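You operate a simulated robot arm through the tools that you are given. There is no shell and no other tool. Be economical: measure what you need, move in short steps, check, and stop when the job is done.

The job below is to be done with a simulated two-armed robot. You get a single attempt, and the scene is never put back.

TASK
Take the blue tea towel from the washer top and hang it over the inner rail of the white-grip wing.
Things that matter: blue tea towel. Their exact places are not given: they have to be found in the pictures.

It is judged by the outcome, as a careful person would: the job done as asked, and still so three seconds after it is handed in. It fails if anything else is knocked over, pushed out of place, dropped, spilled or broken. Flat cloth is picked up by pressing the open fingertips on it (5 to 10 N) and closing them slowly along it; thin cloth reads only 2 to 8 mm in the jaws.

THE ROBOT
Two 7-joint arms with two-finger grippers on one trunk, on a base that drives. Base frame: it is fixed to the floor where the robot stands at the start and does not move with it; the origin is under the middle of the robot, x ahead of it, y to its left, z up. Readings come in cm, rad, newtons and seconds.
The left shoulder is at the start at [6, 12.3, 94.5], the right one opposite. With the tool pointing down near the work surface each hand reaches from about 28 to 78 cm from the robot's upright axis, wherever it stands, measured 20 degrees to its own side. Payload 1.47 kg a hand.
Tool frame (each hand has its own): the origin (TCP) lies between the finger pads and is the grasp point; the fingertips stand 1.6 cm ahead of it; z points along the fingers, y is the line along which they close. The gripper opens to 8.7 cm. The gripper's body begins 5.5 cm behind the TCP.
Orientation is told as [roll, pitch, yaw] about the base's x, y, z axes, in that order, counted from this pose: with the fingers straight down and closing along the base's y, the tool's x points along the base's -x, its y along +y and its z along -z.

THE INTERFACE
- The arms move only by the tool jog_arm. It takes "left_series", "right_series" or both (then of equal length, played together; a hand with none holds still); each is a list that holds one entry, the list of rows, each a list of 7 numbers: the turn, a rotation vector about the tool's x, y, z in rad, then the shift along the tool's x, y, z in cm, then the finger opening in cm, from 0 to 8.7. In form: [[[ax, ay, az, x, y, z, hand], ...]]. A call has 1 to 8 rows; each row is the pose to reach, as a shift and turn from the pose commanded when the call began, along the tool's axes at that moment. Each row takes 0.2 s and may step no farther than 5 cm and 0.15 rad from the row before; otherwise, or with a gripper value out of range, the whole call is refused. A pose out of reach is approached as far as the arm can. The call stops where the force on the tool passes 40 N (or 10 N more than at its start, if that is more) or the arm is blocked; 0.2 s more then pass. Each finger travels about 15.3 cm/s and halts on what it meets, pressing with about 23 N; the grip force reading is that of the motor and also rises with nothing between the fingers. The clock runs only during rows and for 0.2 s after the last one: add rows that repeat a pose to give the fingers time. The reply holds the time, the measured pose of the TCP, the force on the tool along the base axes, the opening and the grip force, in the units named above and with some noise, with the torque about the TCP (base axes, N m) and any sound that the robot's microphone picked up.
- Cameras (640 x 400 px; columns grow to the right, rows downward): "scene" is now at [9.08, -1.94, 151.1]; the picture's right is [-0.23, -0.97, 0.00], its down [-0.64, 0.15, -0.75] and it looks along [0.73, -0.17, -0.66] (base axes); focal length 273 px, centre (320, 200). "left" rides on the left gripper at [7.3, -1.2, -9] in its tool frame; the picture's right is [0.16, 0.99, 0.00], its down [-0.72, 0.12, -0.68] and it looks along [-0.67, 0.11, 0.73] (tool axes); focal length 247 px, centre (320, 200). "right" rides on the right gripper at [7.3, 1.2, -9] in its tool frame; the picture's right is [-0.16, 0.99, 0.00], its down [-0.72, -0.12, -0.68] and it looks along [-0.67, -0.11, 0.73] (tool axes); focal length 247 px, centre (320, 200).
- get_image(camera): a new picture of that camera. It takes no simulated time.
- lift_body(by): slides the trunk up (or, below 0, down) by that many cm; the arms and the scene camera ride with it, the base frame stays. It gives what a move gives, with no picture.
- roll_base(legs): drives the robot by 1 to 6 legs, each [ahead, left, turn to the left] in cm, cm and rad, along the robot's own axes; the way and the turn of a leg run together, so that a leg with both is an arc; at most 150 cm and 3.142 rad a leg. The arms and the cameras ride along, it lands a little off, and it stops where it bumps. It gives what a move gives.
- aim_head(pan, tilt): turns the head with the scene camera to pan (to the left, within 2.094 rad either way) and tilt (down, from -0.506 to 1.204), counted from straight ahead of the robot. It gives what a move gives.
- pixel_to_xyz(camera, pixels): for up to 12 pixels [column, row] of the newest picture of that camera ("zoom" is the newest enlarged one), the place [x, y, z] in the base frame of the surface seen there, good to about 0.3 cm. It takes no simulated time.
- enlarge(camera, box): a new picture of the part [left, top, right, bottom] of that camera's present view, enlarged. It takes no simulated time.
- hand_in(): hands the job in; it is judged then, once.

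Work in short steps. Measure before you move; look again where a grasp or a placing could have gone wrong, and mend it. You have 80 turns and 58 pictures in all, those below and enlarged ones among them. Open the grippers and draw the arms clear of the work before you hand the job in, unless the task says otherwise; then end with one line.

The tools are called after "Request:" as name(argument=value, ...) on one line, values as JSON. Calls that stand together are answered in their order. jog_arm: Moves the arms, as the interface text tells. Its arguments: {"type":"object","properties":{"left_series":{"type":"array"},"right_series":{"type":"array"}},"required":[]} The other tools are called the same way: lift_body (by) slides the trunk up or down; roll_base (legs) drives the base; aim_head (pan, tilt) turns the head that bears the scene camera; get_image (camera) takes a picture; pixel_to_xyz (camera, pixels) gives the place of the surface under pixels of a picture; enlarge (camera, box) takes an enlarged picture of a part of a camera's view; hand_in () hands the job in.

At the start:

```text
time: 0.0
left_eef_pos: [60.85, 2.31, 101.62]
left_tool_rot: [0.0, -0.001, 0.0]
left_wrist_force: [-0.3, -0.2, 0.8]
left_torque: [-0.01, 0.04, -0.01]
left_width: 8.7
left_finger_force: 0.0
right_eef_pos: [47.31, -43.64, 105.75]
right_tool_rot: [0.0, 0.001, -0.001]
right_wrist_force: [-0.6, 0.0, -0.7]
right_torque: [0.0, -0.02, 0.0]
right_width: 8.68
right_finger_force: 0.1
trunk travel left (down, up): [-10.0, 13.0]
robot x, y, heading: [0.06, 0.23, -0.001]
head pan, tilt: [-0.23, 0.723]
```

scene: 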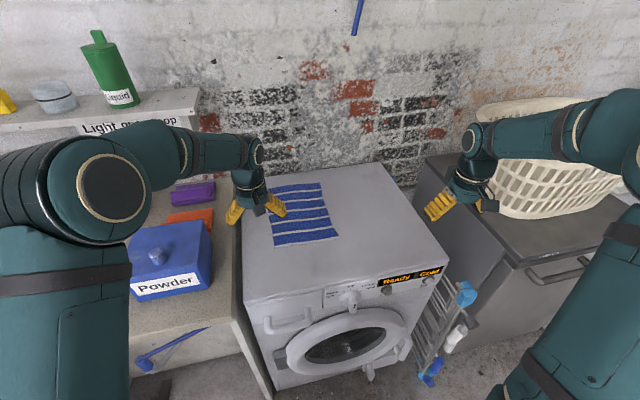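
right: 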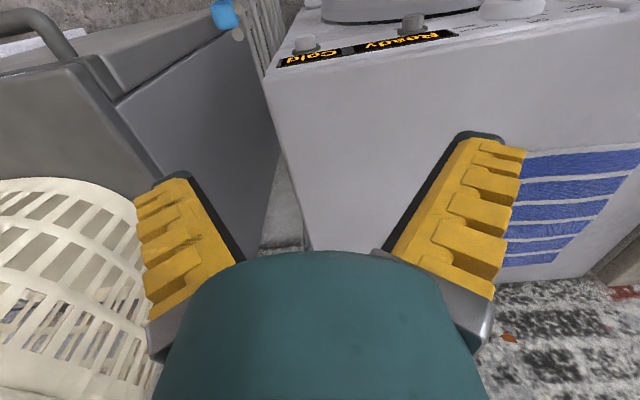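
left: 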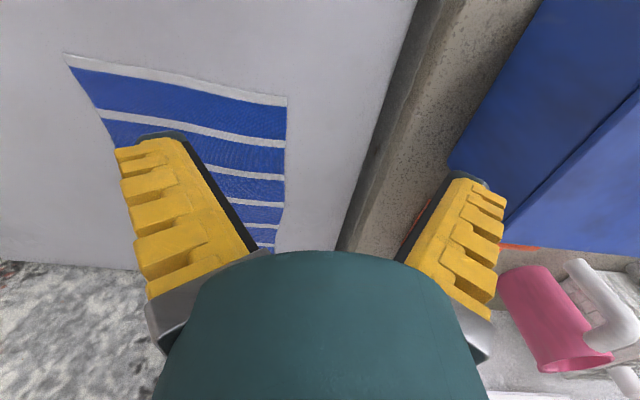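

The towel lies on the washer at about (300,213), and a rack is visible in the gap to the right of the washer at about (440,330). I'll enlarge that area and measure the towel.

Request:
enlarge(camera="scene", box=[380, 240, 520, 400])

Request:
pixel_to_xyz(camera="scene", pixels=[[274, 187], [320, 184], [337, 236], [275, 245], [300, 213], [245, 303], [448, 257], [383, 165], [464, 293], [430, 372], [453, 340]])

Request:
aim_head(pan=-0.9, tilt=0.9)

```text
2.50 times, centred on (450, 320) of scene
```

zoom: 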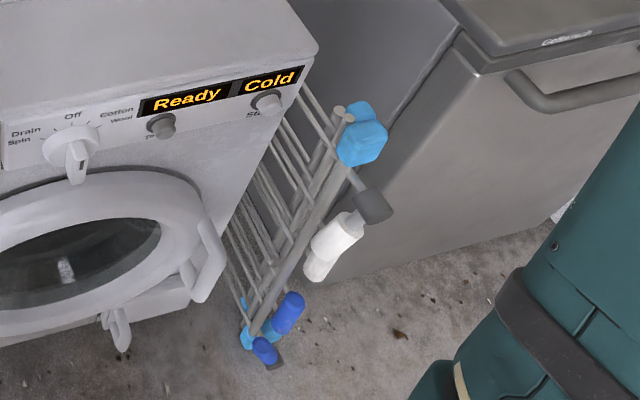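

```text
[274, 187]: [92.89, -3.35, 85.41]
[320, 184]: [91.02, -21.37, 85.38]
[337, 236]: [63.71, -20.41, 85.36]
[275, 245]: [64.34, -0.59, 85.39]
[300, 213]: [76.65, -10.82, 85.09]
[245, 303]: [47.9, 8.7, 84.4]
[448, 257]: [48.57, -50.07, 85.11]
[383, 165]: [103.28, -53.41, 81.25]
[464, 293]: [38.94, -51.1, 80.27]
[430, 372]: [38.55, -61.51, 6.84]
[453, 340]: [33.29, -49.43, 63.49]
```

```text
time: 1.1
left_eef_pos: [60.81, 2.4, 101.64]
left_tool_rot: [0.0, -0.003, 0.0]
left_wrist_force: [-0.8, -0.1, -1.0]
left_torque: [-0.03, -0.01, 0.0]
left_width: 8.7
left_finger_force: 0.0
right_eef_pos: [47.3, -43.61, 105.71]
right_tool_rot: [0.0, 0.001, 0.001]
right_wrist_force: [0.7, -0.1, 0.5]
right_torque: [-0.02, 0.0, 0.04]
right_width: 8.7
right_finger_force: 0.0
trunk travel left (down, up): [-10.0, 13.0]
robot x, y, heading: [-0.23, 0.1, 0.0]
head pan, tilt: [-0.901, 0.901]
```

The airer is folded in the gap between the washer and the cabinet. I'll look at it from the turned head.

Request:
get_image(camera="scene")

Request:
get_image(camera="right")

```text
53 pictures are left
```

scene: 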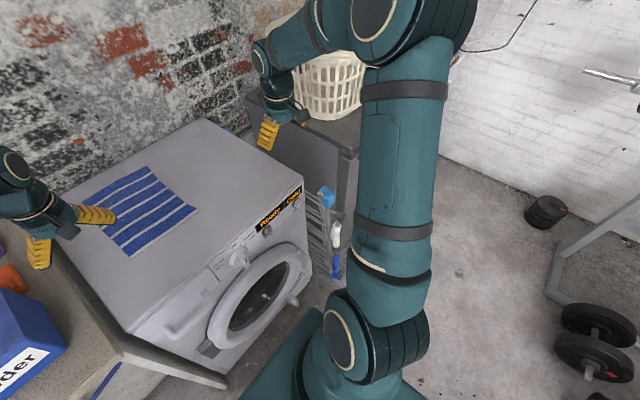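

```text
52 pictures are left
```

right: 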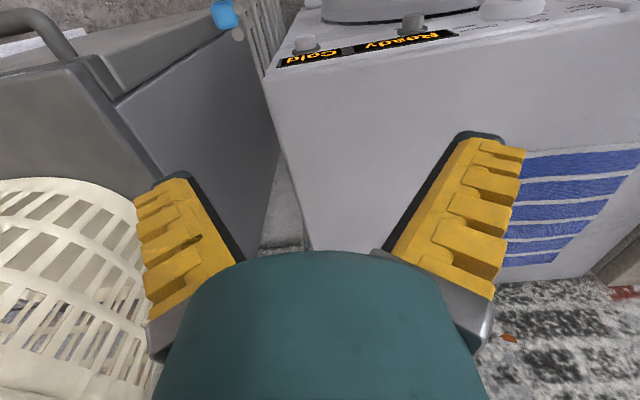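

There may be another airer in the room, so I'll look to the left and the right.

Request:
aim_head(pan=1.5, tilt=0.6)

Request:
get_image(camera="scene")

Request:
aim_head(pan=-1.7, tilt=0.6)

Request:
get_image(camera="scene")

```text
time: 3.2
left_eef_pos: [60.85, 2.4, 101.54]
left_tool_rot: [0.001, -0.002, 0.001]
left_wrist_force: [-0.1, -0.2, 1.0]
left_torque: [-0.01, 0.0, -0.01]
left_width: 8.69
left_finger_force: 0.0
right_eef_pos: [47.35, -43.64, 105.79]
right_tool_rot: [-0.001, -0.001, 0.0]
right_wrist_force: [-1.4, -0.1, -0.5]
right_torque: [-0.01, -0.01, 0.0]
right_width: 8.7
right_finger_force: 0.1
trunk travel left (down, up): [-10.0, 13.0]
robot x, y, heading: [-0.26, -0.06, 0.001]
head pan, tilt: [1.499, 0.6]
```

```text
51 pictures are left
```

scene: 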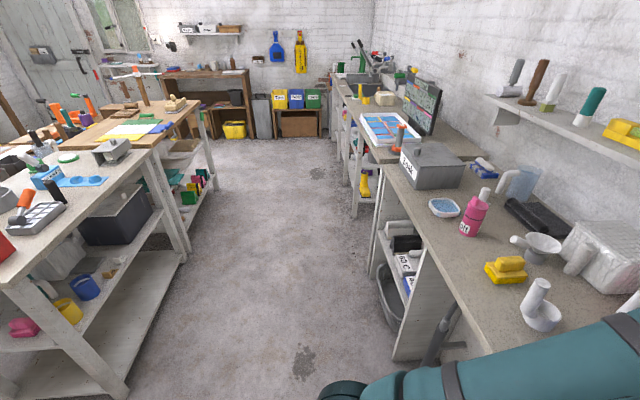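

```text
time: 6.0
left_eef_pos: [60.85, 2.44, 101.51]
left_tool_rot: [0.001, -0.002, 0.002]
left_wrist_force: [-0.6, -0.8, 0.2]
left_torque: [0.0, 0.03, 0.01]
left_width: 8.69
left_finger_force: 0.1
right_eef_pos: [47.44, -43.61, 105.83]
right_tool_rot: [-0.001, 0.0, -0.001]
right_wrist_force: [0.0, -0.3, -0.2]
right_torque: [-0.02, 0.02, -0.01]
right_width: 8.71
right_finger_force: 0.1
trunk travel left (down, up): [-10.0, 13.0]
robot x, y, heading: [0.07, 0.13, 0.003]
head pan, tilt: [-1.7, 0.6]
```

```text
50 pictures are left
```

scene: 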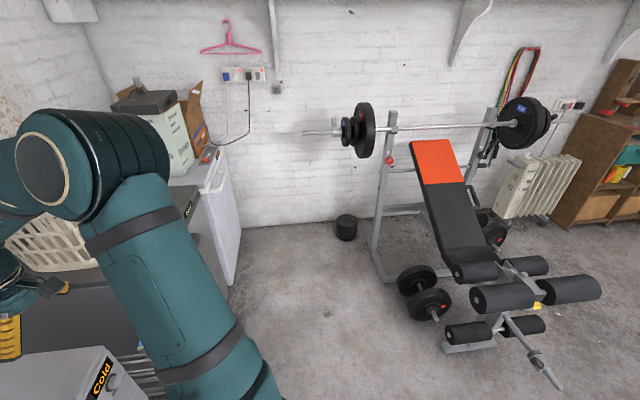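

No open airer so far. I'll look towards the back on both sides.

Request:
aim_head(pan=-2.09, tilt=0.5)

Request:
get_image(camera="scene")

Request:
aim_head(pan=2.09, tilt=0.5)

Request:
get_image(camera="scene")

```text
time: 6.8
left_eef_pos: [60.76, 2.37, 101.57]
left_tool_rot: [-0.001, -0.002, 0.001]
left_wrist_force: [-0.6, 0.3, -0.2]
left_torque: [0.01, -0.01, -0.02]
left_width: 8.69
left_finger_force: 0.1
right_eef_pos: [47.31, -43.62, 105.69]
right_tool_rot: [-0.002, 0.0, -0.002]
right_wrist_force: [0.1, 0.1, -0.3]
right_torque: [-0.01, -0.02, 0.01]
right_width: 8.71
right_finger_force: 0.1
trunk travel left (down, up): [-10.0, 13.0]
robot x, y, heading: [-0.31, -0.08, 0.008]
head pan, tilt: [-2.089, 0.499]
```

```text
49 pictures are left
```

scene: 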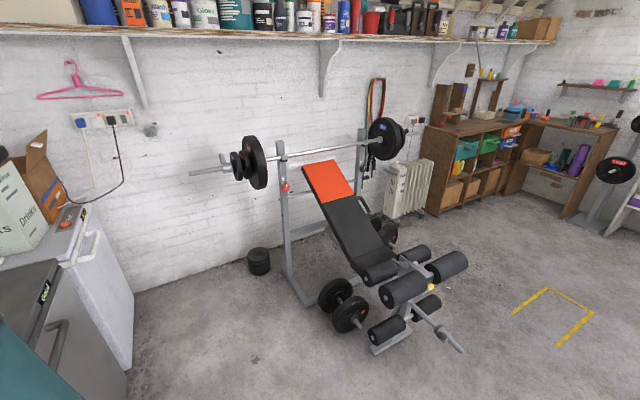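

```text
time: 10.2
left_eef_pos: [60.83, 2.49, 101.53]
left_tool_rot: [0.001, -0.003, 0.001]
left_wrist_force: [0.0, 0.1, 0.0]
left_torque: [0.03, 0.0, -0.04]
left_width: 8.69
left_finger_force: 0.1
right_eef_pos: [47.32, -43.64, 105.75]
right_tool_rot: [0.002, 0.001, -0.001]
right_wrist_force: [0.5, -0.7, -0.4]
right_torque: [0.03, 0.0, 0.01]
right_width: 8.7
right_finger_force: 0.0
trunk travel left (down, up): [-10.0, 13.0]
robot x, y, heading: [0.26, -0.26, -0.004]
head pan, tilt: [2.089, 0.499]
```

```text
48 pictures are left
```

scene: 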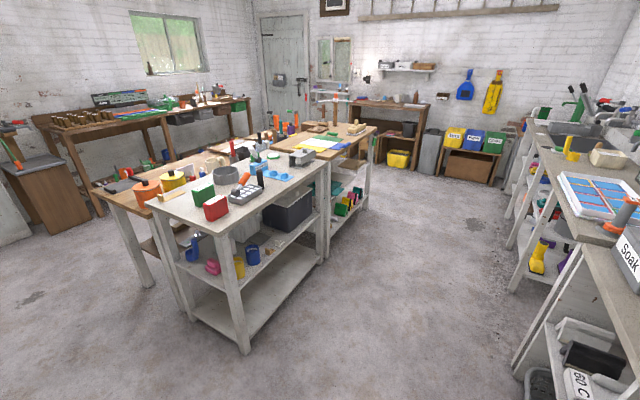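

No other airer exists, so the one in the gap is the target. I'll back off and look at it from the front.

Request:
roll_base(legs=[[-60, 0, 0], [0, -45, 0]])

Request:
aim_head(pan=0.0, tilt=0.7)

Request:
get_image(camera="scene")

```text
time: 16.0
left_eef_pos: [-0.6, -21.23, 101.7]
left_tool_rot: [0.001, -0.002, 0.0]
left_wrist_force: [-0.2, 0.1, -0.3]
left_torque: [0.03, -0.02, -0.05]
left_width: 8.69
left_finger_force: 0.0
right_eef_pos: [-14.11, -67.27, 105.78]
right_tool_rot: [0.002, -0.002, 0.001]
right_wrist_force: [-0.8, -0.1, -0.3]
right_torque: [0.06, -0.02, -0.01]
right_width: 8.71
right_finger_force: 0.0
trunk travel left (down, up): [-10.0, 13.0]
robot x, y, heading: [-61.68, -23.46, 0.0]
head pan, tilt: [2.089, 0.499]
stopped in leg 2: the robot was blocked; the commanded pose is now the measured one
```

```text
time: 18.0
left_eef_pos: [-0.48, -20.91, 101.67]
left_tool_rot: [-0.001, -0.003, 0.0]
left_wrist_force: [0.0, -0.4, 0.4]
left_torque: [-0.02, 0.02, -0.01]
left_width: 8.68
left_finger_force: 0.1
right_eef_pos: [-14.09, -66.91, 105.61]
right_tool_rot: [0.0, -0.001, 0.001]
right_wrist_force: [0.4, -0.1, -0.5]
right_torque: [0.0, -0.01, -0.02]
right_width: 8.68
right_finger_force: 0.2
trunk travel left (down, up): [-10.0, 13.0]
robot x, y, heading: [-61.37, -23.6, -0.001]
head pan, tilt: [0.0, 0.7]
```

```text
47 pictures are left
```

scene: 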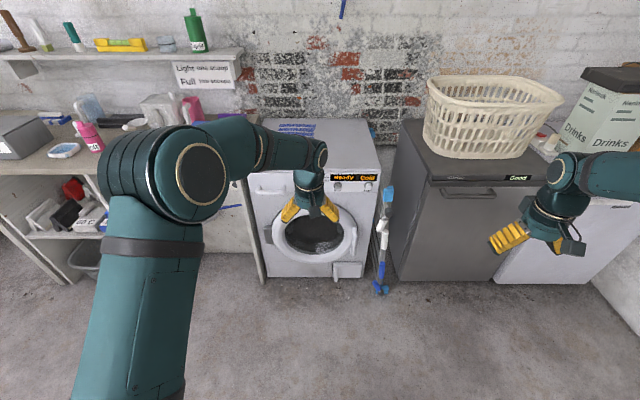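

The airer stands folded at about (383,240). I'll enlarge it and measure along it.

Request:
enlarge(camera="scene", box=[330, 160, 450, 310])

Request:
pixel_to_xyz(camera="scene", pixels=[[388, 192], [382, 222], [383, 245], [381, 270], [381, 288], [375, 185], [361, 278], [398, 276], [372, 130], [265, 290]])

```text
2.67 times, centred on (390, 235) of scene
```

zoom: 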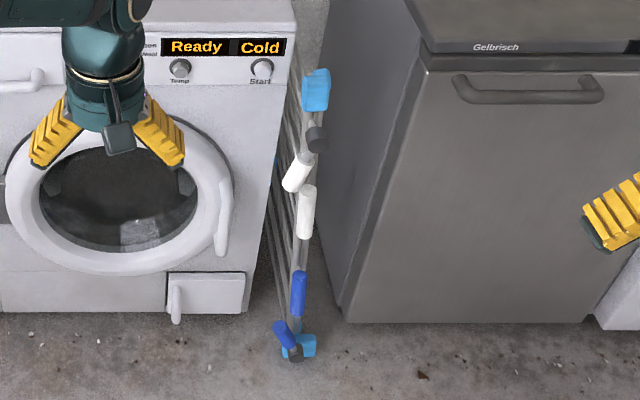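

```text
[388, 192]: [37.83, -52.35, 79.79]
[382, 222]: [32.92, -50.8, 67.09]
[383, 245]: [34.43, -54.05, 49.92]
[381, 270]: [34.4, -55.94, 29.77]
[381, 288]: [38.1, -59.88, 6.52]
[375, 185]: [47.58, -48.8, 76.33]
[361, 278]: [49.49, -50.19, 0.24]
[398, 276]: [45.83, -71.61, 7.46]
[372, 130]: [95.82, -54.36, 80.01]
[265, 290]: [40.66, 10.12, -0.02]
```

The right wrist camera should face the airer from here, so I'll take that view. I need to understand its wings.

Request:
get_image(camera="right")

Request:
pixel_to_xyz(camera="zoom", pixels=[[316, 90], [317, 138], [297, 172], [306, 212], [303, 250], [299, 292], [284, 332], [306, 345], [290, 352], [284, 230], [293, 120], [290, 140]])

```text
45 pictures are left
```

right: 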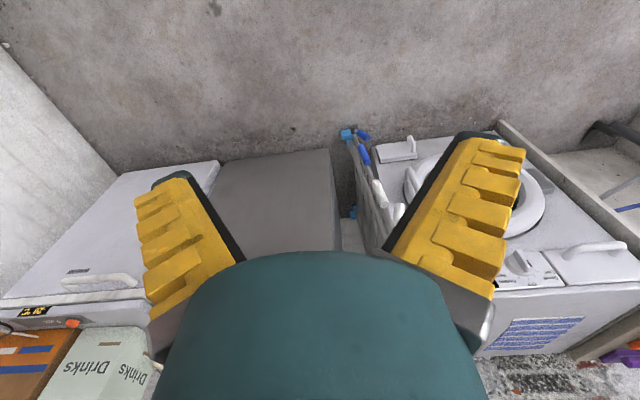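

```text
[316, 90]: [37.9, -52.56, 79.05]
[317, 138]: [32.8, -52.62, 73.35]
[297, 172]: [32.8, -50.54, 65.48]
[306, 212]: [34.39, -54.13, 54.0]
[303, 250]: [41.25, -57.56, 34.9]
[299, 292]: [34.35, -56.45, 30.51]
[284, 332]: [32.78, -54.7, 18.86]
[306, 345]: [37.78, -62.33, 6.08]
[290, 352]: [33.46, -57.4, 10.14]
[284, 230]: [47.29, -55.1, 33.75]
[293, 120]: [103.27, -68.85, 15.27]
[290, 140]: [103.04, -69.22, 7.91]
```

The grips read roughly: white at (34,-54,50) and (33,-50,65), dark blue at (34,-56,30). I need a closer look, so I'll drive forward 28 cm and bring the right wrist camera in front of the airer.

Request:
roll_base(legs=[[25, 0, 0]])

Request:
jog_arm(right_series=[[[0, 0, 0, 0, 4, 0, 2], [0, 0, 0, 0, 8, 0, 0], [0, 0, 0, 0, 12, 0, 0], [0, 0, 0, 0, 16, 0, 0]]])

Request:
get_image(camera="right")

Request:
get_image(camera="scene")

```text
time: 19.8
left_eef_pos: [25.03, -20.44, 101.54]
left_tool_rot: [-0.001, -0.002, 0.009]
left_wrist_force: [0.5, -0.6, 0.3]
left_torque: [-0.02, 0.03, -0.03]
left_width: 8.71
left_finger_force: 0.0
right_eef_pos: [11.81, -66.44, 105.72]
right_tool_rot: [0.001, 0.0, 0.008]
right_wrist_force: [-0.7, -0.7, 0.2]
right_torque: [0.02, 0.02, 0.01]
right_width: 8.72
right_finger_force: 0.0
trunk travel left (down, up): [-10.0, 13.0]
robot x, y, heading: [-36.12, -23.54, 0.012]
head pan, tilt: [0.0, 0.7]
```

```text
time: 20.8
left_eef_pos: [24.93, -20.16, 101.67]
left_tool_rot: [0.002, -0.001, 0.011]
left_wrist_force: [-0.2, 0.1, -0.5]
left_torque: [0.02, -0.03, -0.01]
left_width: 8.71
left_finger_force: 0.2
right_eef_pos: [11.75, -50.48, 105.58]
right_tool_rot: [0.0, 0.0, 0.01]
right_wrist_force: [-0.1, 0.0, 0.2]
right_torque: [-0.01, -0.02, -0.03]
right_width: 0.02
right_finger_force: 22.9
trunk travel left (down, up): [-10.0, 13.0]
robot x, y, heading: [-35.94, -23.36, 0.011]
head pan, tilt: [0.0, 0.7]
```

```text
44 pictures are left
```

right: 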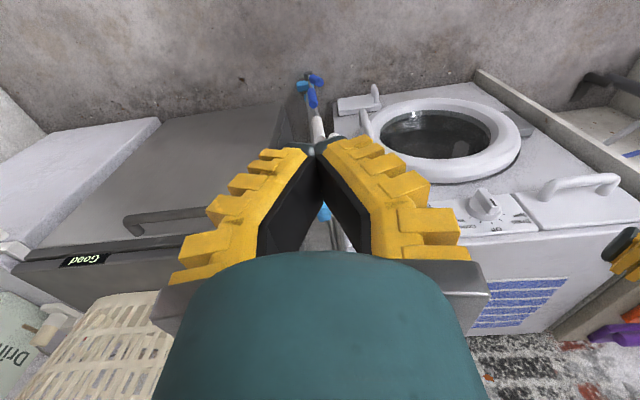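

```text
43 pictures are left
```

scene: 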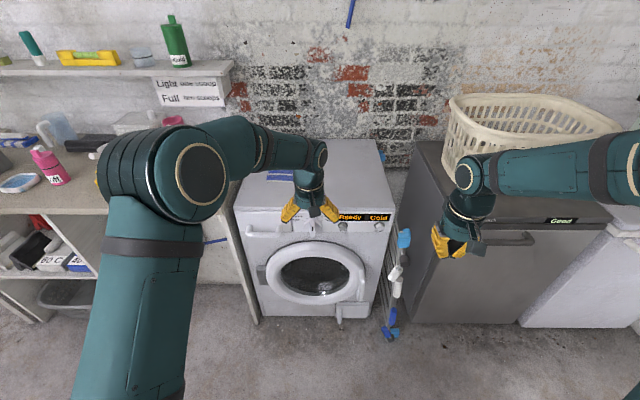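

The closed fingers block the middle of that view, so I'll open them and enlarge both views.

Request:
jog_arm(right_series=[[[0, 0, 0, 0, -1, -3, 8.7], [0, 0, 0, 0, -2, -6, 8.7], [0, 0, 0, 0, -2, -6, 8.7]]])

Request:
enlarge(camera="right", box=[240, 50, 400, 250])

Request:
enlarge(camera="scene", box=[350, 130, 450, 350])

```text
time: 21.6
left_eef_pos: [25.0, -20.29, 101.65]
left_tool_rot: [0.0, -0.004, 0.011]
left_wrist_force: [-0.4, 0.5, 0.5]
left_torque: [-0.03, 0.01, -0.02]
left_width: 8.69
left_finger_force: 0.1
right_eef_pos: [11.42, -52.73, 111.64]
right_tool_rot: [0.0, 0.0, 0.009]
right_wrist_force: [0.8, 0.4, -0.5]
right_torque: [0.0, 0.0, -0.01]
right_width: 8.69
right_finger_force: 0.0
trunk travel left (down, up): [-10.0, 13.0]
robot x, y, heading: [-35.73, -23.08, 0.009]
head pan, tilt: [0.0, 0.7]
```

```text
2.00 times, centred on (320, 150) of right
```

zoom: 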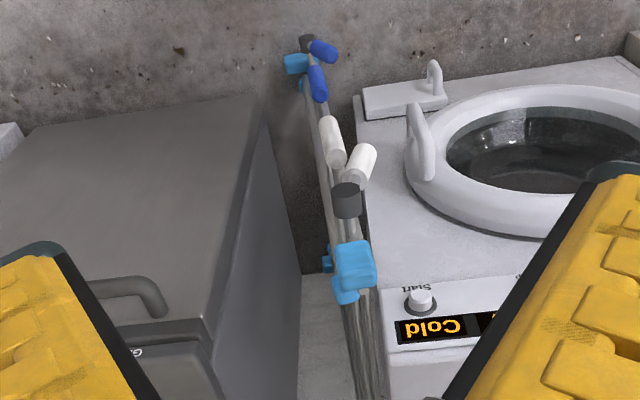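

```text
1.82 times, centred on (400, 240) of scene
```

zoom: 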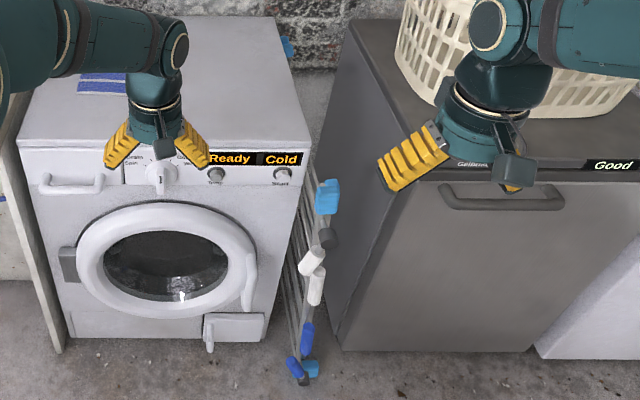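

A blue stick hangs above the washer at about (350,12), and it could belong to something overhead. I'll look up before deciding which airer is meant.

Request:
aim_head(pan=0.0, tilt=-0.4)

Request:
get_image(camera="scene")

```text
time: 23.0
left_eef_pos: [25.01, -20.37, 101.62]
left_tool_rot: [0.0, -0.002, 0.009]
left_wrist_force: [0.0, 0.5, 0.2]
left_torque: [-0.04, 0.04, -0.02]
left_width: 8.72
left_finger_force: 0.0
right_eef_pos: [11.38, -52.67, 111.69]
right_tool_rot: [0.002, 0.0, 0.009]
right_wrist_force: [-0.4, 1.6, -1.1]
right_torque: [-0.01, 0.01, 0.04]
right_width: 8.68
right_finger_force: 0.0
trunk travel left (down, up): [-10.0, 13.0]
robot x, y, heading: [-35.83, -23.49, 0.007]
head pan, tilt: [0.0, -0.4]
```

```text
40 pictures are left
```

scene: 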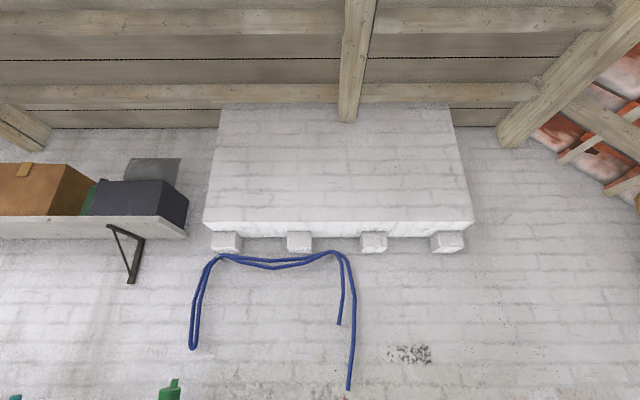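

That is only a rope, so the folded airer is the target. I'll drive forward so the right wrist camera looks down into the gap along the rails.

Request:
roll_base(legs=[[26, 0, 0]])

Request:
enlarge(camera="right", box=[200, 0, 440, 250])

Request:
aim_head(pan=-0.5, tilt=0.85)

Request:
enlarge(camera="scene", box=[220, 100, 420, 320])

```text
time: 24.8
left_eef_pos: [50.89, -20.67, 101.49]
left_tool_rot: [0.001, -0.002, 0.005]
left_wrist_force: [-0.5, 0.0, 0.4]
left_torque: [0.0, 0.03, -0.01]
left_width: 8.71
left_finger_force: 0.1
right_eef_pos: [37.25, -52.98, 111.68]
right_tool_rot: [-0.001, 0.001, 0.003]
right_wrist_force: [0.4, -0.2, 0.5]
right_torque: [-0.01, 0.02, 0.0]
right_width: 8.7
right_finger_force: 0.0
trunk travel left (down, up): [-10.0, 13.0]
robot x, y, heading: [-10.3, -22.91, -0.0]
head pan, tilt: [0.0, -0.4]
```

```text
1.60 times, centred on (320, 125) of right
```

zoom: 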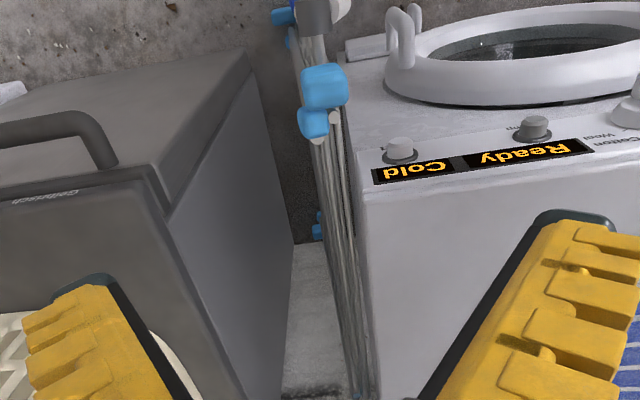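

```text
time: 26.3
left_eef_pos: [50.82, -20.67, 101.57]
left_tool_rot: [0.0, -0.001, 0.003]
left_wrist_force: [0.5, -0.5, 0.3]
left_torque: [0.0, -0.03, -0.01]
left_width: 8.71
left_finger_force: 0.0
right_eef_pos: [37.17, -52.95, 111.66]
right_tool_rot: [0.0, -0.001, 0.004]
right_wrist_force: [-0.5, -0.3, 0.8]
right_torque: [0.02, -0.02, 0.01]
right_width: 8.71
right_finger_force: 0.1
trunk travel left (down, up): [-10.0, 13.0]
robot x, y, heading: [-10.01, -23.57, 0.004]
head pan, tilt: [-0.499, 0.85]
```

```text
1.82 times, centred on (320, 210) of scene
```

zoom: 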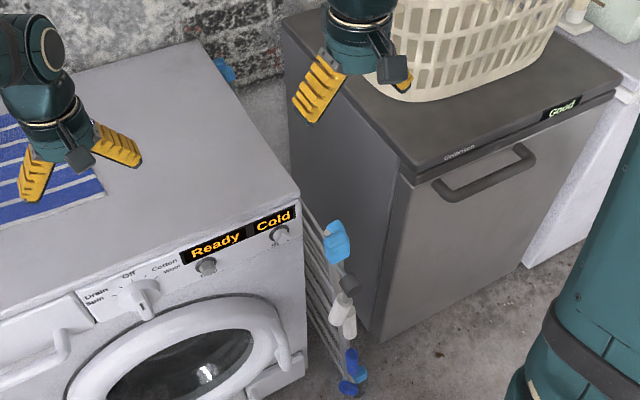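

I'll take a tighter zoom of the airer's top from the right camera and measure its rails.

Request:
enlarge(camera="right", box=[290, 0, 370, 150])

Request:
enlarge(camera="scene", box=[300, 200, 350, 330])

```text
2.67 times, centred on (330, 75) of right
```

zoom: 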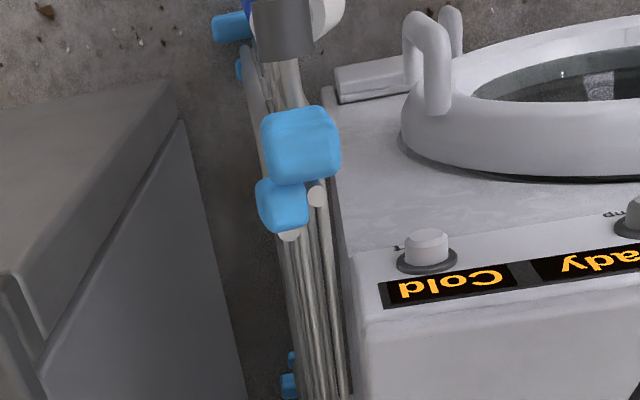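

```text
3.08 times, centred on (325, 265) of scene
```

zoom: 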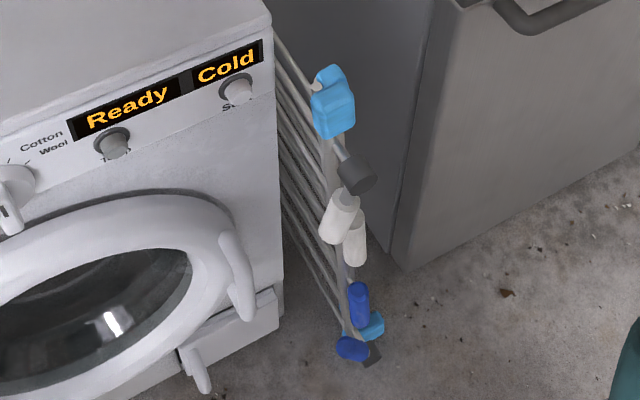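

I'll measure the caps, grips and rails from this scene zoom.

Request:
pixel_to_xyz(camera="zoom", pixels=[[316, 85], [330, 110], [338, 150], [357, 175], [343, 205], [355, 240], [358, 300], [372, 325], [350, 348], [290, 70], [300, 130], [290, 180]])

Request:
pixel_to_xyz(camera="zoom", pixels=[[283, 58], [286, 95], [287, 110], [288, 150], [300, 200], [310, 230], [325, 150], [328, 180], [335, 270], [345, 255], [293, 80], [372, 358]])

```text
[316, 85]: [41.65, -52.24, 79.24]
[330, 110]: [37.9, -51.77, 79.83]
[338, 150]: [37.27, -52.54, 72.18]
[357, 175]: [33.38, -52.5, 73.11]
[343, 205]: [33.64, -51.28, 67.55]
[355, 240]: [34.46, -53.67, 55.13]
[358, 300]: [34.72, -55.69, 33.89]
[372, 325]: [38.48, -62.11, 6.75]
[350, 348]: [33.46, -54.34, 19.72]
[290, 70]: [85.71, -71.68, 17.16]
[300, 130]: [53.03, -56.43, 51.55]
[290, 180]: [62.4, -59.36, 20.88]
```

```text
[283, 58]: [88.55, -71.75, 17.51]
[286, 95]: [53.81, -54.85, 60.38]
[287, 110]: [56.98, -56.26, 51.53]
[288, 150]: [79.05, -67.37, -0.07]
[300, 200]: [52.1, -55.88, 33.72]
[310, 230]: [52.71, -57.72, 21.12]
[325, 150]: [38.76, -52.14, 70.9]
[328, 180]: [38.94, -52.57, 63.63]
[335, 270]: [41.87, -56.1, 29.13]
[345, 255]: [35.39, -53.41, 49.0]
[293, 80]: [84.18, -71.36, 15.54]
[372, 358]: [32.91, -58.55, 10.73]
```

Enlarged pictures stay crisp, so I'll zoom much closer on the front-side hardware.

Request:
enlarge(camera="scene", box=[305, 215, 355, 260])

Request:
enlarge(camera="scene", box=[305, 255, 355, 325])

```text
8.89 times, centred on (330, 238) of scene
```

zoom: 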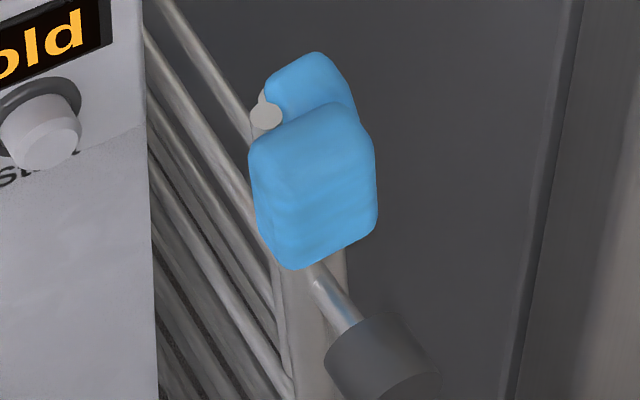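

```text
5.71 times, centred on (330, 290) of scene
```

zoom: 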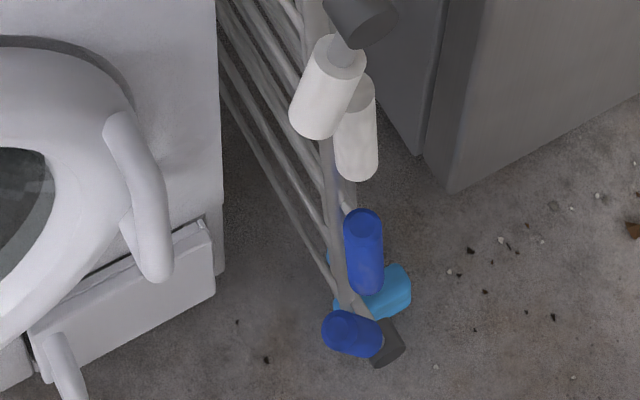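

To see the hardware from the front at a shallow angle, I'll drive back along the clear aisle and zoom in from there.

Request:
roll_base(legs=[[-30, 0, 0], [0, 18, 0], [-80, 0, 0]])

Request:
aim_head(pan=-0.3, tilt=0.5)

Request:
get_image(camera="scene")

```text
time: 34.0
left_eef_pos: [-59.94, -2.96, 101.72]
left_tool_rot: [0.0, -0.002, 0.027]
left_wrist_force: [-0.1, -0.4, 0.3]
left_torque: [0.0, 0.0, -0.01]
left_width: 8.71
left_finger_force: 0.1
right_eef_pos: [-73.0, -35.46, 111.74]
right_tool_rot: [-0.002, 0.0, 0.026]
right_wrist_force: [0.0, -0.3, -0.8]
right_torque: [0.06, -0.01, -0.01]
right_width: 8.72
right_finger_force: 0.1
trunk travel left (down, up): [-10.0, 13.0]
robot x, y, heading: [-120.84, -6.57, 0.027]
head pan, tilt: [-0.499, 0.85]
```

```text
time: 34.9
left_eef_pos: [-60.16, -2.74, 101.69]
left_tool_rot: [0.0, -0.002, 0.027]
left_wrist_force: [-0.6, 0.4, 0.4]
left_torque: [-0.02, 0.03, 0.01]
left_width: 8.72
left_finger_force: 0.0
right_eef_pos: [-73.13, -35.39, 111.71]
right_tool_rot: [0.0, -0.001, 0.028]
right_wrist_force: [0.5, -0.5, -0.6]
right_torque: [0.02, 0.01, -0.01]
right_width: 8.7
right_finger_force: 0.0
trunk travel left (down, up): [-10.0, 13.0]
robot x, y, heading: [-120.68, -6.65, 0.028]
head pan, tilt: [-0.3, 0.499]
```

```text
33 pictures are left
```

scene: 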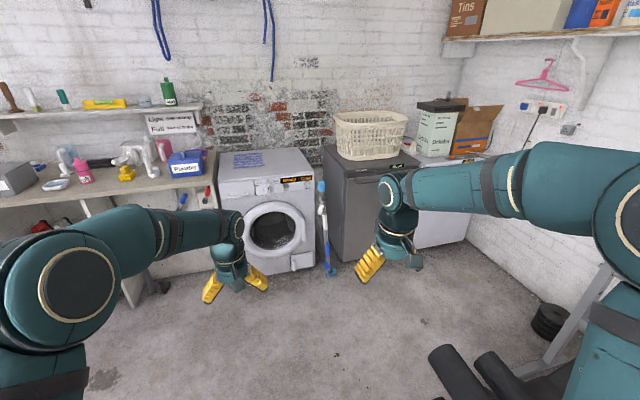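

The airer is now at about (325,228). I'll zoom in hard on it.

Request:
enlarge(camera="scene", box=[300, 175, 350, 215])

Request:
pixel_to_xyz(camera="zoom", pixels=[[320, 100], [330, 200], [300, 150], [340, 150], [310, 300], [340, 300], [320, 250], [340, 380]])

Request:
enlarge(camera="scene", box=[295, 205, 360, 280])

```text
10.00 times, centred on (325, 195) of scene
```

zoom: 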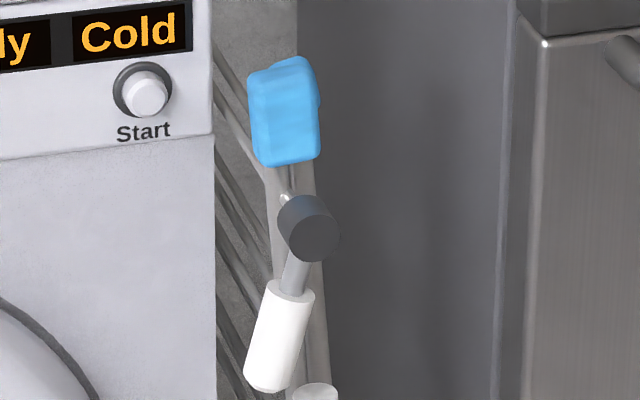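

```text
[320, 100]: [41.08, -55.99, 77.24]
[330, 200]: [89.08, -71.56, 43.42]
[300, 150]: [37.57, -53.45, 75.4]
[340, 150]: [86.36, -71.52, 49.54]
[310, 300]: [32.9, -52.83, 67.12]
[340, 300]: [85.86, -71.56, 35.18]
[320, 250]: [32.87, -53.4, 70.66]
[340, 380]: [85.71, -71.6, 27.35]
```

```text
5.33 times, centred on (328, 242) of scene
```

zoom: 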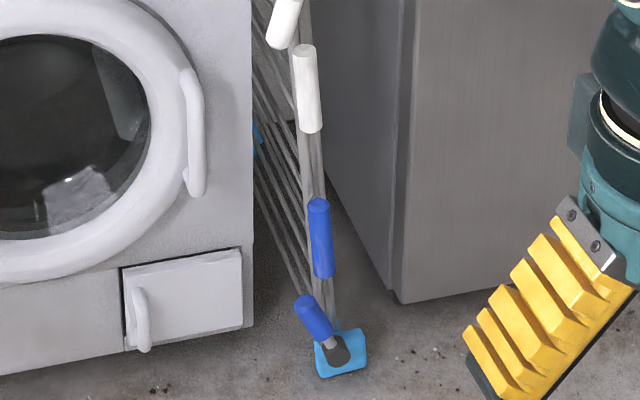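

The hardware reads as a vertical main frame with a lever and wing grip per wing: white at the top end, blue at the bottom end. The white wing therefore hinges at the top, and its inner rail should lie near the hinge at z≈79, reachable from above. I'll go back and measure the top rails with the right camera.

Request:
roll_base(legs=[[0, 0, -0.028], [80, 0, 0], [0, -16, 0], [30, 0, 0]])

Request:
enlarge(camera="right", box=[295, 20, 355, 80])

Request:
pixel_to_xyz(camera="zoom", pixels=[[320, 60], [320, 150], [320, 200], [320, 250], [320, 300], [330, 300], [340, 300], [350, 300], [360, 300], [370, 300], [380, 300], [390, 300]])

```text
time: 42.7
left_eef_pos: [47.78, -20.62, 101.51]
left_tool_rot: [-0.001, 0.0, 0.008]
left_wrist_force: [0.2, 0.2, -0.6]
left_torque: [0.01, 0.06, 0.0]
left_width: 8.71
left_finger_force: 0.0
right_eef_pos: [34.12, -52.86, 111.79]
right_tool_rot: [0.0, 0.001, 0.007]
right_wrist_force: [-0.7, -0.3, -0.6]
right_torque: [-0.01, 0.03, 0.03]
right_width: 8.7
right_finger_force: 0.0
trunk travel left (down, up): [-10.0, 13.0]
robot x, y, heading: [-13.33, -23.43, 0.005]
head pan, tilt: [-0.3, 0.499]
```

```text
6.67 times, centred on (325, 50) of right
```

zoom: 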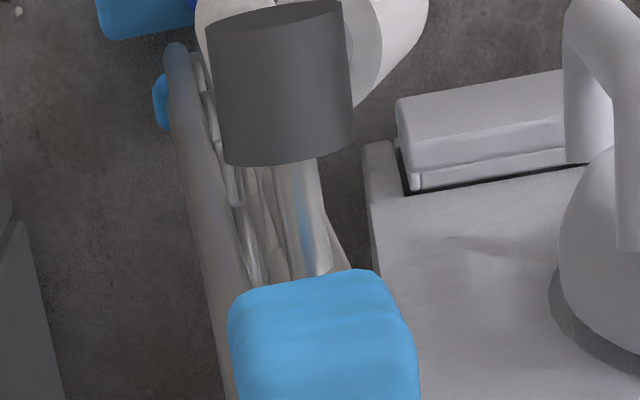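

```text
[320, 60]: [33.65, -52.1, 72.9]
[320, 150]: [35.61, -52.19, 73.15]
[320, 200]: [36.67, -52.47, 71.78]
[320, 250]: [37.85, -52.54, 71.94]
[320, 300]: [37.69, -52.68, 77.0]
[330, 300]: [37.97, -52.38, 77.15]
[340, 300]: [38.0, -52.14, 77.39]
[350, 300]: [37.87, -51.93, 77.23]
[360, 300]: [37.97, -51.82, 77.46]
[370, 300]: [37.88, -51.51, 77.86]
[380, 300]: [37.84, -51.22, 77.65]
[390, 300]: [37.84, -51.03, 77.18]
```

I'll move the right hand forward 18 cm and tilt slightly, so the camera looks along the top rails from above.

Request:
jog_arm(right_series=[[[0, 0, 0, -4, 0, -1, 8.7], [0, 0, 0, -8, 0, -2, 8.7], [0, 0, 0, -12, 0, -3, 8.7], [0, 0, 0, -16, 0, -4, 8.7], [0, 0, 0, -19, 0, -5, 8.7], [0, 0, 0, -19, 0, -5, 8.7]]])

Request:
enlarge(camera="right", box=[260, 0, 380, 220])

```text
time: 44.1
left_eef_pos: [47.61, -20.61, 101.54]
left_tool_rot: [0.0, -0.004, 0.007]
left_wrist_force: [-0.3, 0.4, -0.4]
left_torque: [-0.01, -0.01, -0.02]
left_width: 8.7
left_finger_force: 0.1
right_eef_pos: [53.24, -52.89, 116.92]
right_tool_rot: [0.001, 0.001, 0.006]
right_wrist_force: [0.4, -0.3, 0.2]
right_torque: [-0.04, -0.01, 0.01]
right_width: 8.69
right_finger_force: 0.0
trunk travel left (down, up): [-10.0, 13.0]
robot x, y, heading: [-12.93, -23.83, 0.004]
head pan, tilt: [-0.3, 0.499]
```

```text
1.82 times, centred on (320, 110) of right
```

zoom: 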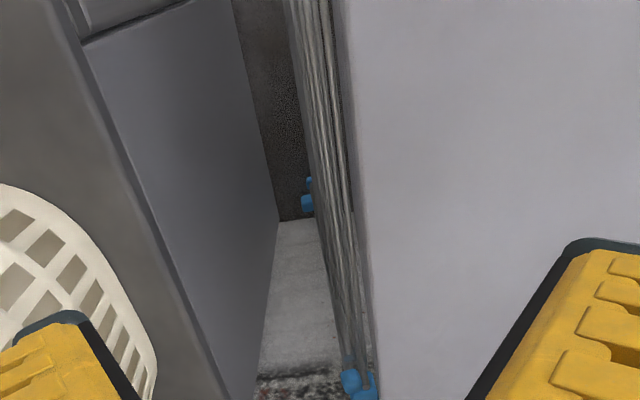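

I'll zoom tightly across the rail stack and measure a row of pixels across it.

Request:
enlarge(camera="right", box=[302, 20, 350, 50])

Request:
pixel_to_xyz(camera="zoom", pixels=[[200, 200], [225, 200], [250, 200], [275, 200], [295, 200], [310, 200], [325, 200], [340, 200], [355, 200], [375, 200], [395, 200], [420, 200]])

```text
13.33 times, centred on (326, 35) of right
```

zoom: 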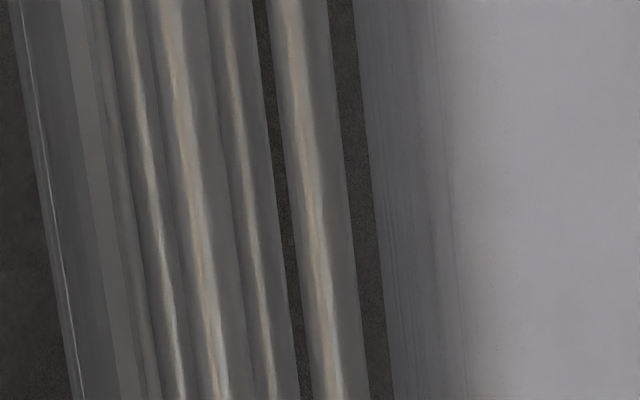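

```text
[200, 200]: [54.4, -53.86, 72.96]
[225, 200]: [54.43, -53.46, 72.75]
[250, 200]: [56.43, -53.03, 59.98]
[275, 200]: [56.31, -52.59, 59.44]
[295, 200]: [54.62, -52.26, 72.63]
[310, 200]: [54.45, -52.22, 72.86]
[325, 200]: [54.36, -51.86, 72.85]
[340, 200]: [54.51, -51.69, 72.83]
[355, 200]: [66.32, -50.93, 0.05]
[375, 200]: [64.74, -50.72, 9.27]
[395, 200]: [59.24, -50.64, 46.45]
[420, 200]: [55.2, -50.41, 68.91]
```

I'll sample the rest of the stack to the left.

Request:
pixel_to_xyz(camera="zoom", pixels=[[40, 200], [50, 200], [62, 200], [75, 200], [88, 200], [100, 200], [112, 200], [125, 200], [138, 200], [150, 200], [165, 200], [180, 200]])

Request:
enlarge(camera="right", box=[325, 180, 375, 222])

Request:
pixel_to_xyz(camera="zoom", pixels=[[240, 60], [260, 60], [280, 60], [300, 60], [320, 60], [340, 60], [360, 60], [220, 200], [260, 200], [300, 200], [340, 200], [380, 200]])

```text
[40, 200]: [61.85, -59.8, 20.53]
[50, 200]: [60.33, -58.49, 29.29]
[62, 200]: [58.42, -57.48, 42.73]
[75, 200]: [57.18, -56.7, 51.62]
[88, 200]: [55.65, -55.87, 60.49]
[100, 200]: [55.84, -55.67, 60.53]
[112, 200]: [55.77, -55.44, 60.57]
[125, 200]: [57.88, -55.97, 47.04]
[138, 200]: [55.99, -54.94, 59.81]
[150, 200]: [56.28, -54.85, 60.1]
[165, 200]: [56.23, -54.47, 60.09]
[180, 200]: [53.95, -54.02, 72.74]
```

```text
9.52 times, centred on (350, 201) of right
```

zoom: 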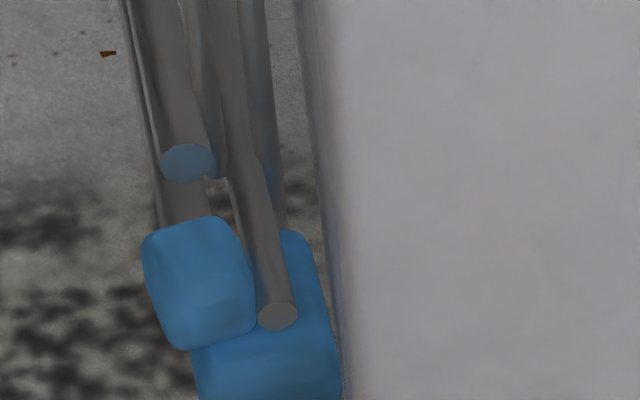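

```text
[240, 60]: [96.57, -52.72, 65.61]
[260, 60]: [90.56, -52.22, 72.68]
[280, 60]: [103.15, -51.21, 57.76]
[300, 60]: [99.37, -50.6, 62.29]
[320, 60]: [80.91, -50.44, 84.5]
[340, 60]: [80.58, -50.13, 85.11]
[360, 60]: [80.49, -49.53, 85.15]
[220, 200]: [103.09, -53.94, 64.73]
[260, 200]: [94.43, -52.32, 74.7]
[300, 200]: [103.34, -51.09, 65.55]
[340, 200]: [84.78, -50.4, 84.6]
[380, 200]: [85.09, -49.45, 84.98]
```

Rails run along x at about (y,z): (-51.9,72.8), (-53.7,72.9), (-52.8,60), (-54.6,60), with the main frame behind at y≈-55.5. I'll look from the front-left through the gap to tell which side tube, and so which grip, each rail joins.

Request:
aim_head(pan=-0.5, tilt=0.85)

Request:
enlarge(camera="scene", box=[298, 213, 348, 255])

Request:
enlarge(camera="scene", box=[300, 235, 350, 275])

```text
time: 45.0
left_eef_pos: [47.7, -20.58, 101.65]
left_tool_rot: [0.001, -0.001, 0.006]
left_wrist_force: [0.5, 0.5, 1.0]
left_torque: [0.0, 0.01, -0.02]
left_width: 8.72
left_finger_force: 0.0
right_eef_pos: [53.26, -52.68, 116.91]
right_tool_rot: [-0.001, 0.0, 0.006]
right_wrist_force: [-0.8, 0.8, 0.5]
right_torque: [-0.02, 0.01, -0.03]
right_width: 8.68
right_finger_force: 0.0
trunk travel left (down, up): [-10.0, 13.0]
robot x, y, heading: [-13.07, -23.43, 0.005]
head pan, tilt: [-0.499, 0.85]
```

```text
9.52 times, centred on (323, 234) of scene
```

zoom: 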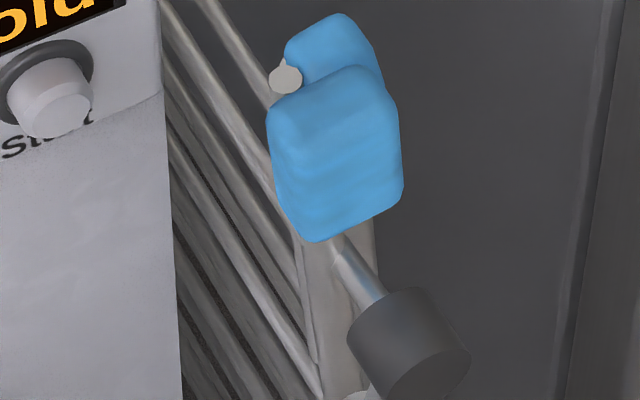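

```text
10.00 times, centred on (325, 255) of scene
```

zoom: 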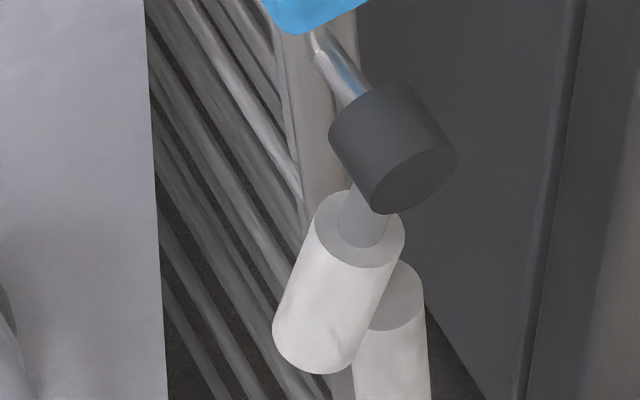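

I'll sample along the visible rails in this picture.

Request:
pixel_to_xyz(camera="zoom", pixels=[[255, 40], [270, 75], [215, 50], [240, 100], [270, 155], [190, 100], [230, 170], [260, 230], [190, 170], [200, 250], [230, 300], [195, 320]])

Request:
pixel_to_xyz(camera="zoom", pixels=[[180, 20], [175, 90], [180, 150], [180, 200], [180, 240], [180, 290], [180, 340], [260, 260], [310, 150], [320, 200], [290, 30], [340, 380]])

```text
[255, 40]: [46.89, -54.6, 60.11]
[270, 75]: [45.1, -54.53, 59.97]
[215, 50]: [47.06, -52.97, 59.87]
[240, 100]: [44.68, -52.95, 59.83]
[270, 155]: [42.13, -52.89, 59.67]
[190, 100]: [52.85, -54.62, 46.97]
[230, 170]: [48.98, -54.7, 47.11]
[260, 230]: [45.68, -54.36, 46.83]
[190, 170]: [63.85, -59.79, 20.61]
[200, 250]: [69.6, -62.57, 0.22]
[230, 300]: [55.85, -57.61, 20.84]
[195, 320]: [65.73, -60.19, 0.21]
```

```text
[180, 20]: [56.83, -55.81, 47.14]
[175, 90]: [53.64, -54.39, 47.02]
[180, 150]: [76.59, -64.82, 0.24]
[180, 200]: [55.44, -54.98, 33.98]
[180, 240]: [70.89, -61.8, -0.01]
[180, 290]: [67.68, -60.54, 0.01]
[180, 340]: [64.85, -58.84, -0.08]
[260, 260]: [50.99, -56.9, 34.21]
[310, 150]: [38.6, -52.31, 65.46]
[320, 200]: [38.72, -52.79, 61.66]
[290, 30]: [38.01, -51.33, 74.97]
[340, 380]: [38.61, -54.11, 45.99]
```

Reading the geometry, at z≈73 the top rails of both folded panels run side by side along x, at y -51.9 and -53.7. There is about a 1 cm slot to the washer at y -50.4 and open space on the dryer side. Plan: pinch the towel's front short edge with both hands, turn it 90°, feed it down the slot, then bring the held edge over to the dryer side. First I'll drive back in front of the towel.

Request:
roll_base(legs=[[12, 14, 0]])

Request:
jog_arm(left_series=[[[0, 0, -0.14, 0, 0, -1, 8.7], [0, 0, -0.28, 0, 0, -2, 8.7], [0, 0, -0.42, 0, 0, -3, 8.7], [0, 0, -0.56, 0, 0, -4, 8.7], [0, 0, -0.7, 0, 0, -4, 8.7], [0, 0, -0.84, 0, 0, -4, 8.7]]], right_series=[[[0, 0, -0.14, 0, 0, 0, 8.7], [0, 0, -0.28, 0, 0, 0, 8.7], [0, 0, -0.42, 0, 0, 0, 8.7], [0, 0, -0.56, 0, 0, 0, 8.7], [0, 0, -0.7, 0, 0, 0, 8.7], [0, 0, -0.84, 0, 0, 0, 8.7]]])

```text
time: 46.8
left_eef_pos: [59.55, -6.82, 101.57]
left_tool_rot: [0.0, -0.002, 0.006]
left_wrist_force: [-0.1, 0.0, 0.4]
left_torque: [-0.02, 0.0, 0.0]
left_width: 8.71
left_finger_force: 0.1
right_eef_pos: [64.87, -39.15, 116.93]
right_tool_rot: [0.0, 0.0, 0.004]
right_wrist_force: [-0.2, 0.3, 0.3]
right_torque: [-0.04, 0.02, -0.01]
right_width: 8.69
right_finger_force: 0.1
trunk travel left (down, up): [-10.0, 13.0]
robot x, y, heading: [-1.32, -9.86, 0.005]
head pan, tilt: [-0.499, 0.85]
```

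```text
time: 48.2
left_eef_pos: [59.36, -7.01, 105.56]
left_tool_rot: [-0.002, -0.002, 0.849]
left_wrist_force: [0.2, -0.6, 0.4]
left_torque: [0.02, 0.02, 0.02]
left_width: 8.7
left_finger_force: 0.1
right_eef_pos: [64.86, -39.28, 116.79]
right_tool_rot: [-0.002, -0.001, 0.849]
right_wrist_force: [-0.6, -0.6, 0.3]
right_torque: [-0.01, 0.0, 0.03]
right_width: 8.68
right_finger_force: 0.0
trunk travel left (down, up): [-10.0, 13.0]
robot x, y, heading: [-1.51, -9.57, 0.0]
head pan, tilt: [-0.499, 0.85]
```

Yaw is turning the right way. I'll finish turning to +90° and bring both hands above the towel's front edge.

Request:
jog_arm(left_series=[[[0, 0, -0.09, -1, -0.35, 1.06, 8.7], [0, 0, -0.18, -2, -0.7, 2.1, 8.7], [0, 0, -0.27, -3, -1.05, 3.2, 8.7], [0, 0, -0.36, -4, -1.4, 4.25, 8.7], [0, 0, -0.45, -5, -1.75, 5.3, 8.7], [0, 0, -0.54, -6, -2.1, 6.4, 8.7], [0, 0, -0.63, -7, -2.45, 7.4, 8.7], [0, 0, -0.722, -8.03, -2.78, 8.5, 8.7]]], right_series=[[[0, 0, -0.09, -2.1, 1.5, 2.5, 8.7], [0, 0, -0.18, -4.2, 3, 5, 8.7], [0, 0, -0.27, -6.3, 4.5, 7.5, 8.7], [0, 0, -0.36, -8.4, 6, 10, 8.7], [0, 0, -0.45, -10.4, 7.6, 12.4, 8.7], [0, 0, -0.54, -12.5, 9.1, 14.9, 8.7], [0, 0, -0.63, -14.6, 10.6, 17.3, 8.7], [0, 0, -0.722, -16.7, 12.17, 19.8, 8.7]]])

Request:
aim_head(pan=0.0, tilt=0.8)

Request:
get_image(camera="scene")

```text
time: 50.0
left_eef_pos: [66.82, -2.62, 97.06]
left_tool_rot: [-0.004, 0.002, 1.57]
left_wrist_force: [0.1, 0.5, -0.4]
left_torque: [0.0, 0.01, -0.01]
left_width: 8.7
left_finger_force: 0.2
right_eef_pos: [67.32, -18.69, 97.1]
right_tool_rot: [0.0, -0.001, 1.57]
right_wrist_force: [-0.1, 1.1, -0.4]
right_torque: [-0.04, 0.01, 0.03]
right_width: 8.7
right_finger_force: 0.1
trunk travel left (down, up): [-10.0, 13.0]
robot x, y, heading: [-1.28, -9.57, 0.001]
head pan, tilt: [-0.499, 0.85]
```

```text
time: 51.0
left_eef_pos: [66.63, -2.74, 96.98]
left_tool_rot: [-0.002, 0.0, 1.568]
left_wrist_force: [0.7, 0.3, 0.2]
left_torque: [0.03, 0.01, -0.01]
left_width: 8.71
left_finger_force: 0.1
right_eef_pos: [67.22, -18.59, 97.14]
right_tool_rot: [0.0, 0.001, 1.567]
right_wrist_force: [0.0, 0.1, 0.2]
right_torque: [0.0, 0.01, 0.04]
right_width: 8.69
right_finger_force: 0.1
trunk travel left (down, up): [-10.0, 13.0]
robot x, y, heading: [-1.34, -9.79, 0.005]
head pan, tilt: [0.0, 0.799]
```

```text
24 pictures are left
```

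scene: 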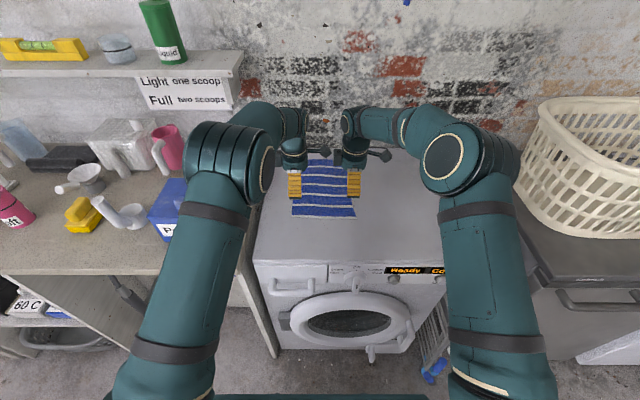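

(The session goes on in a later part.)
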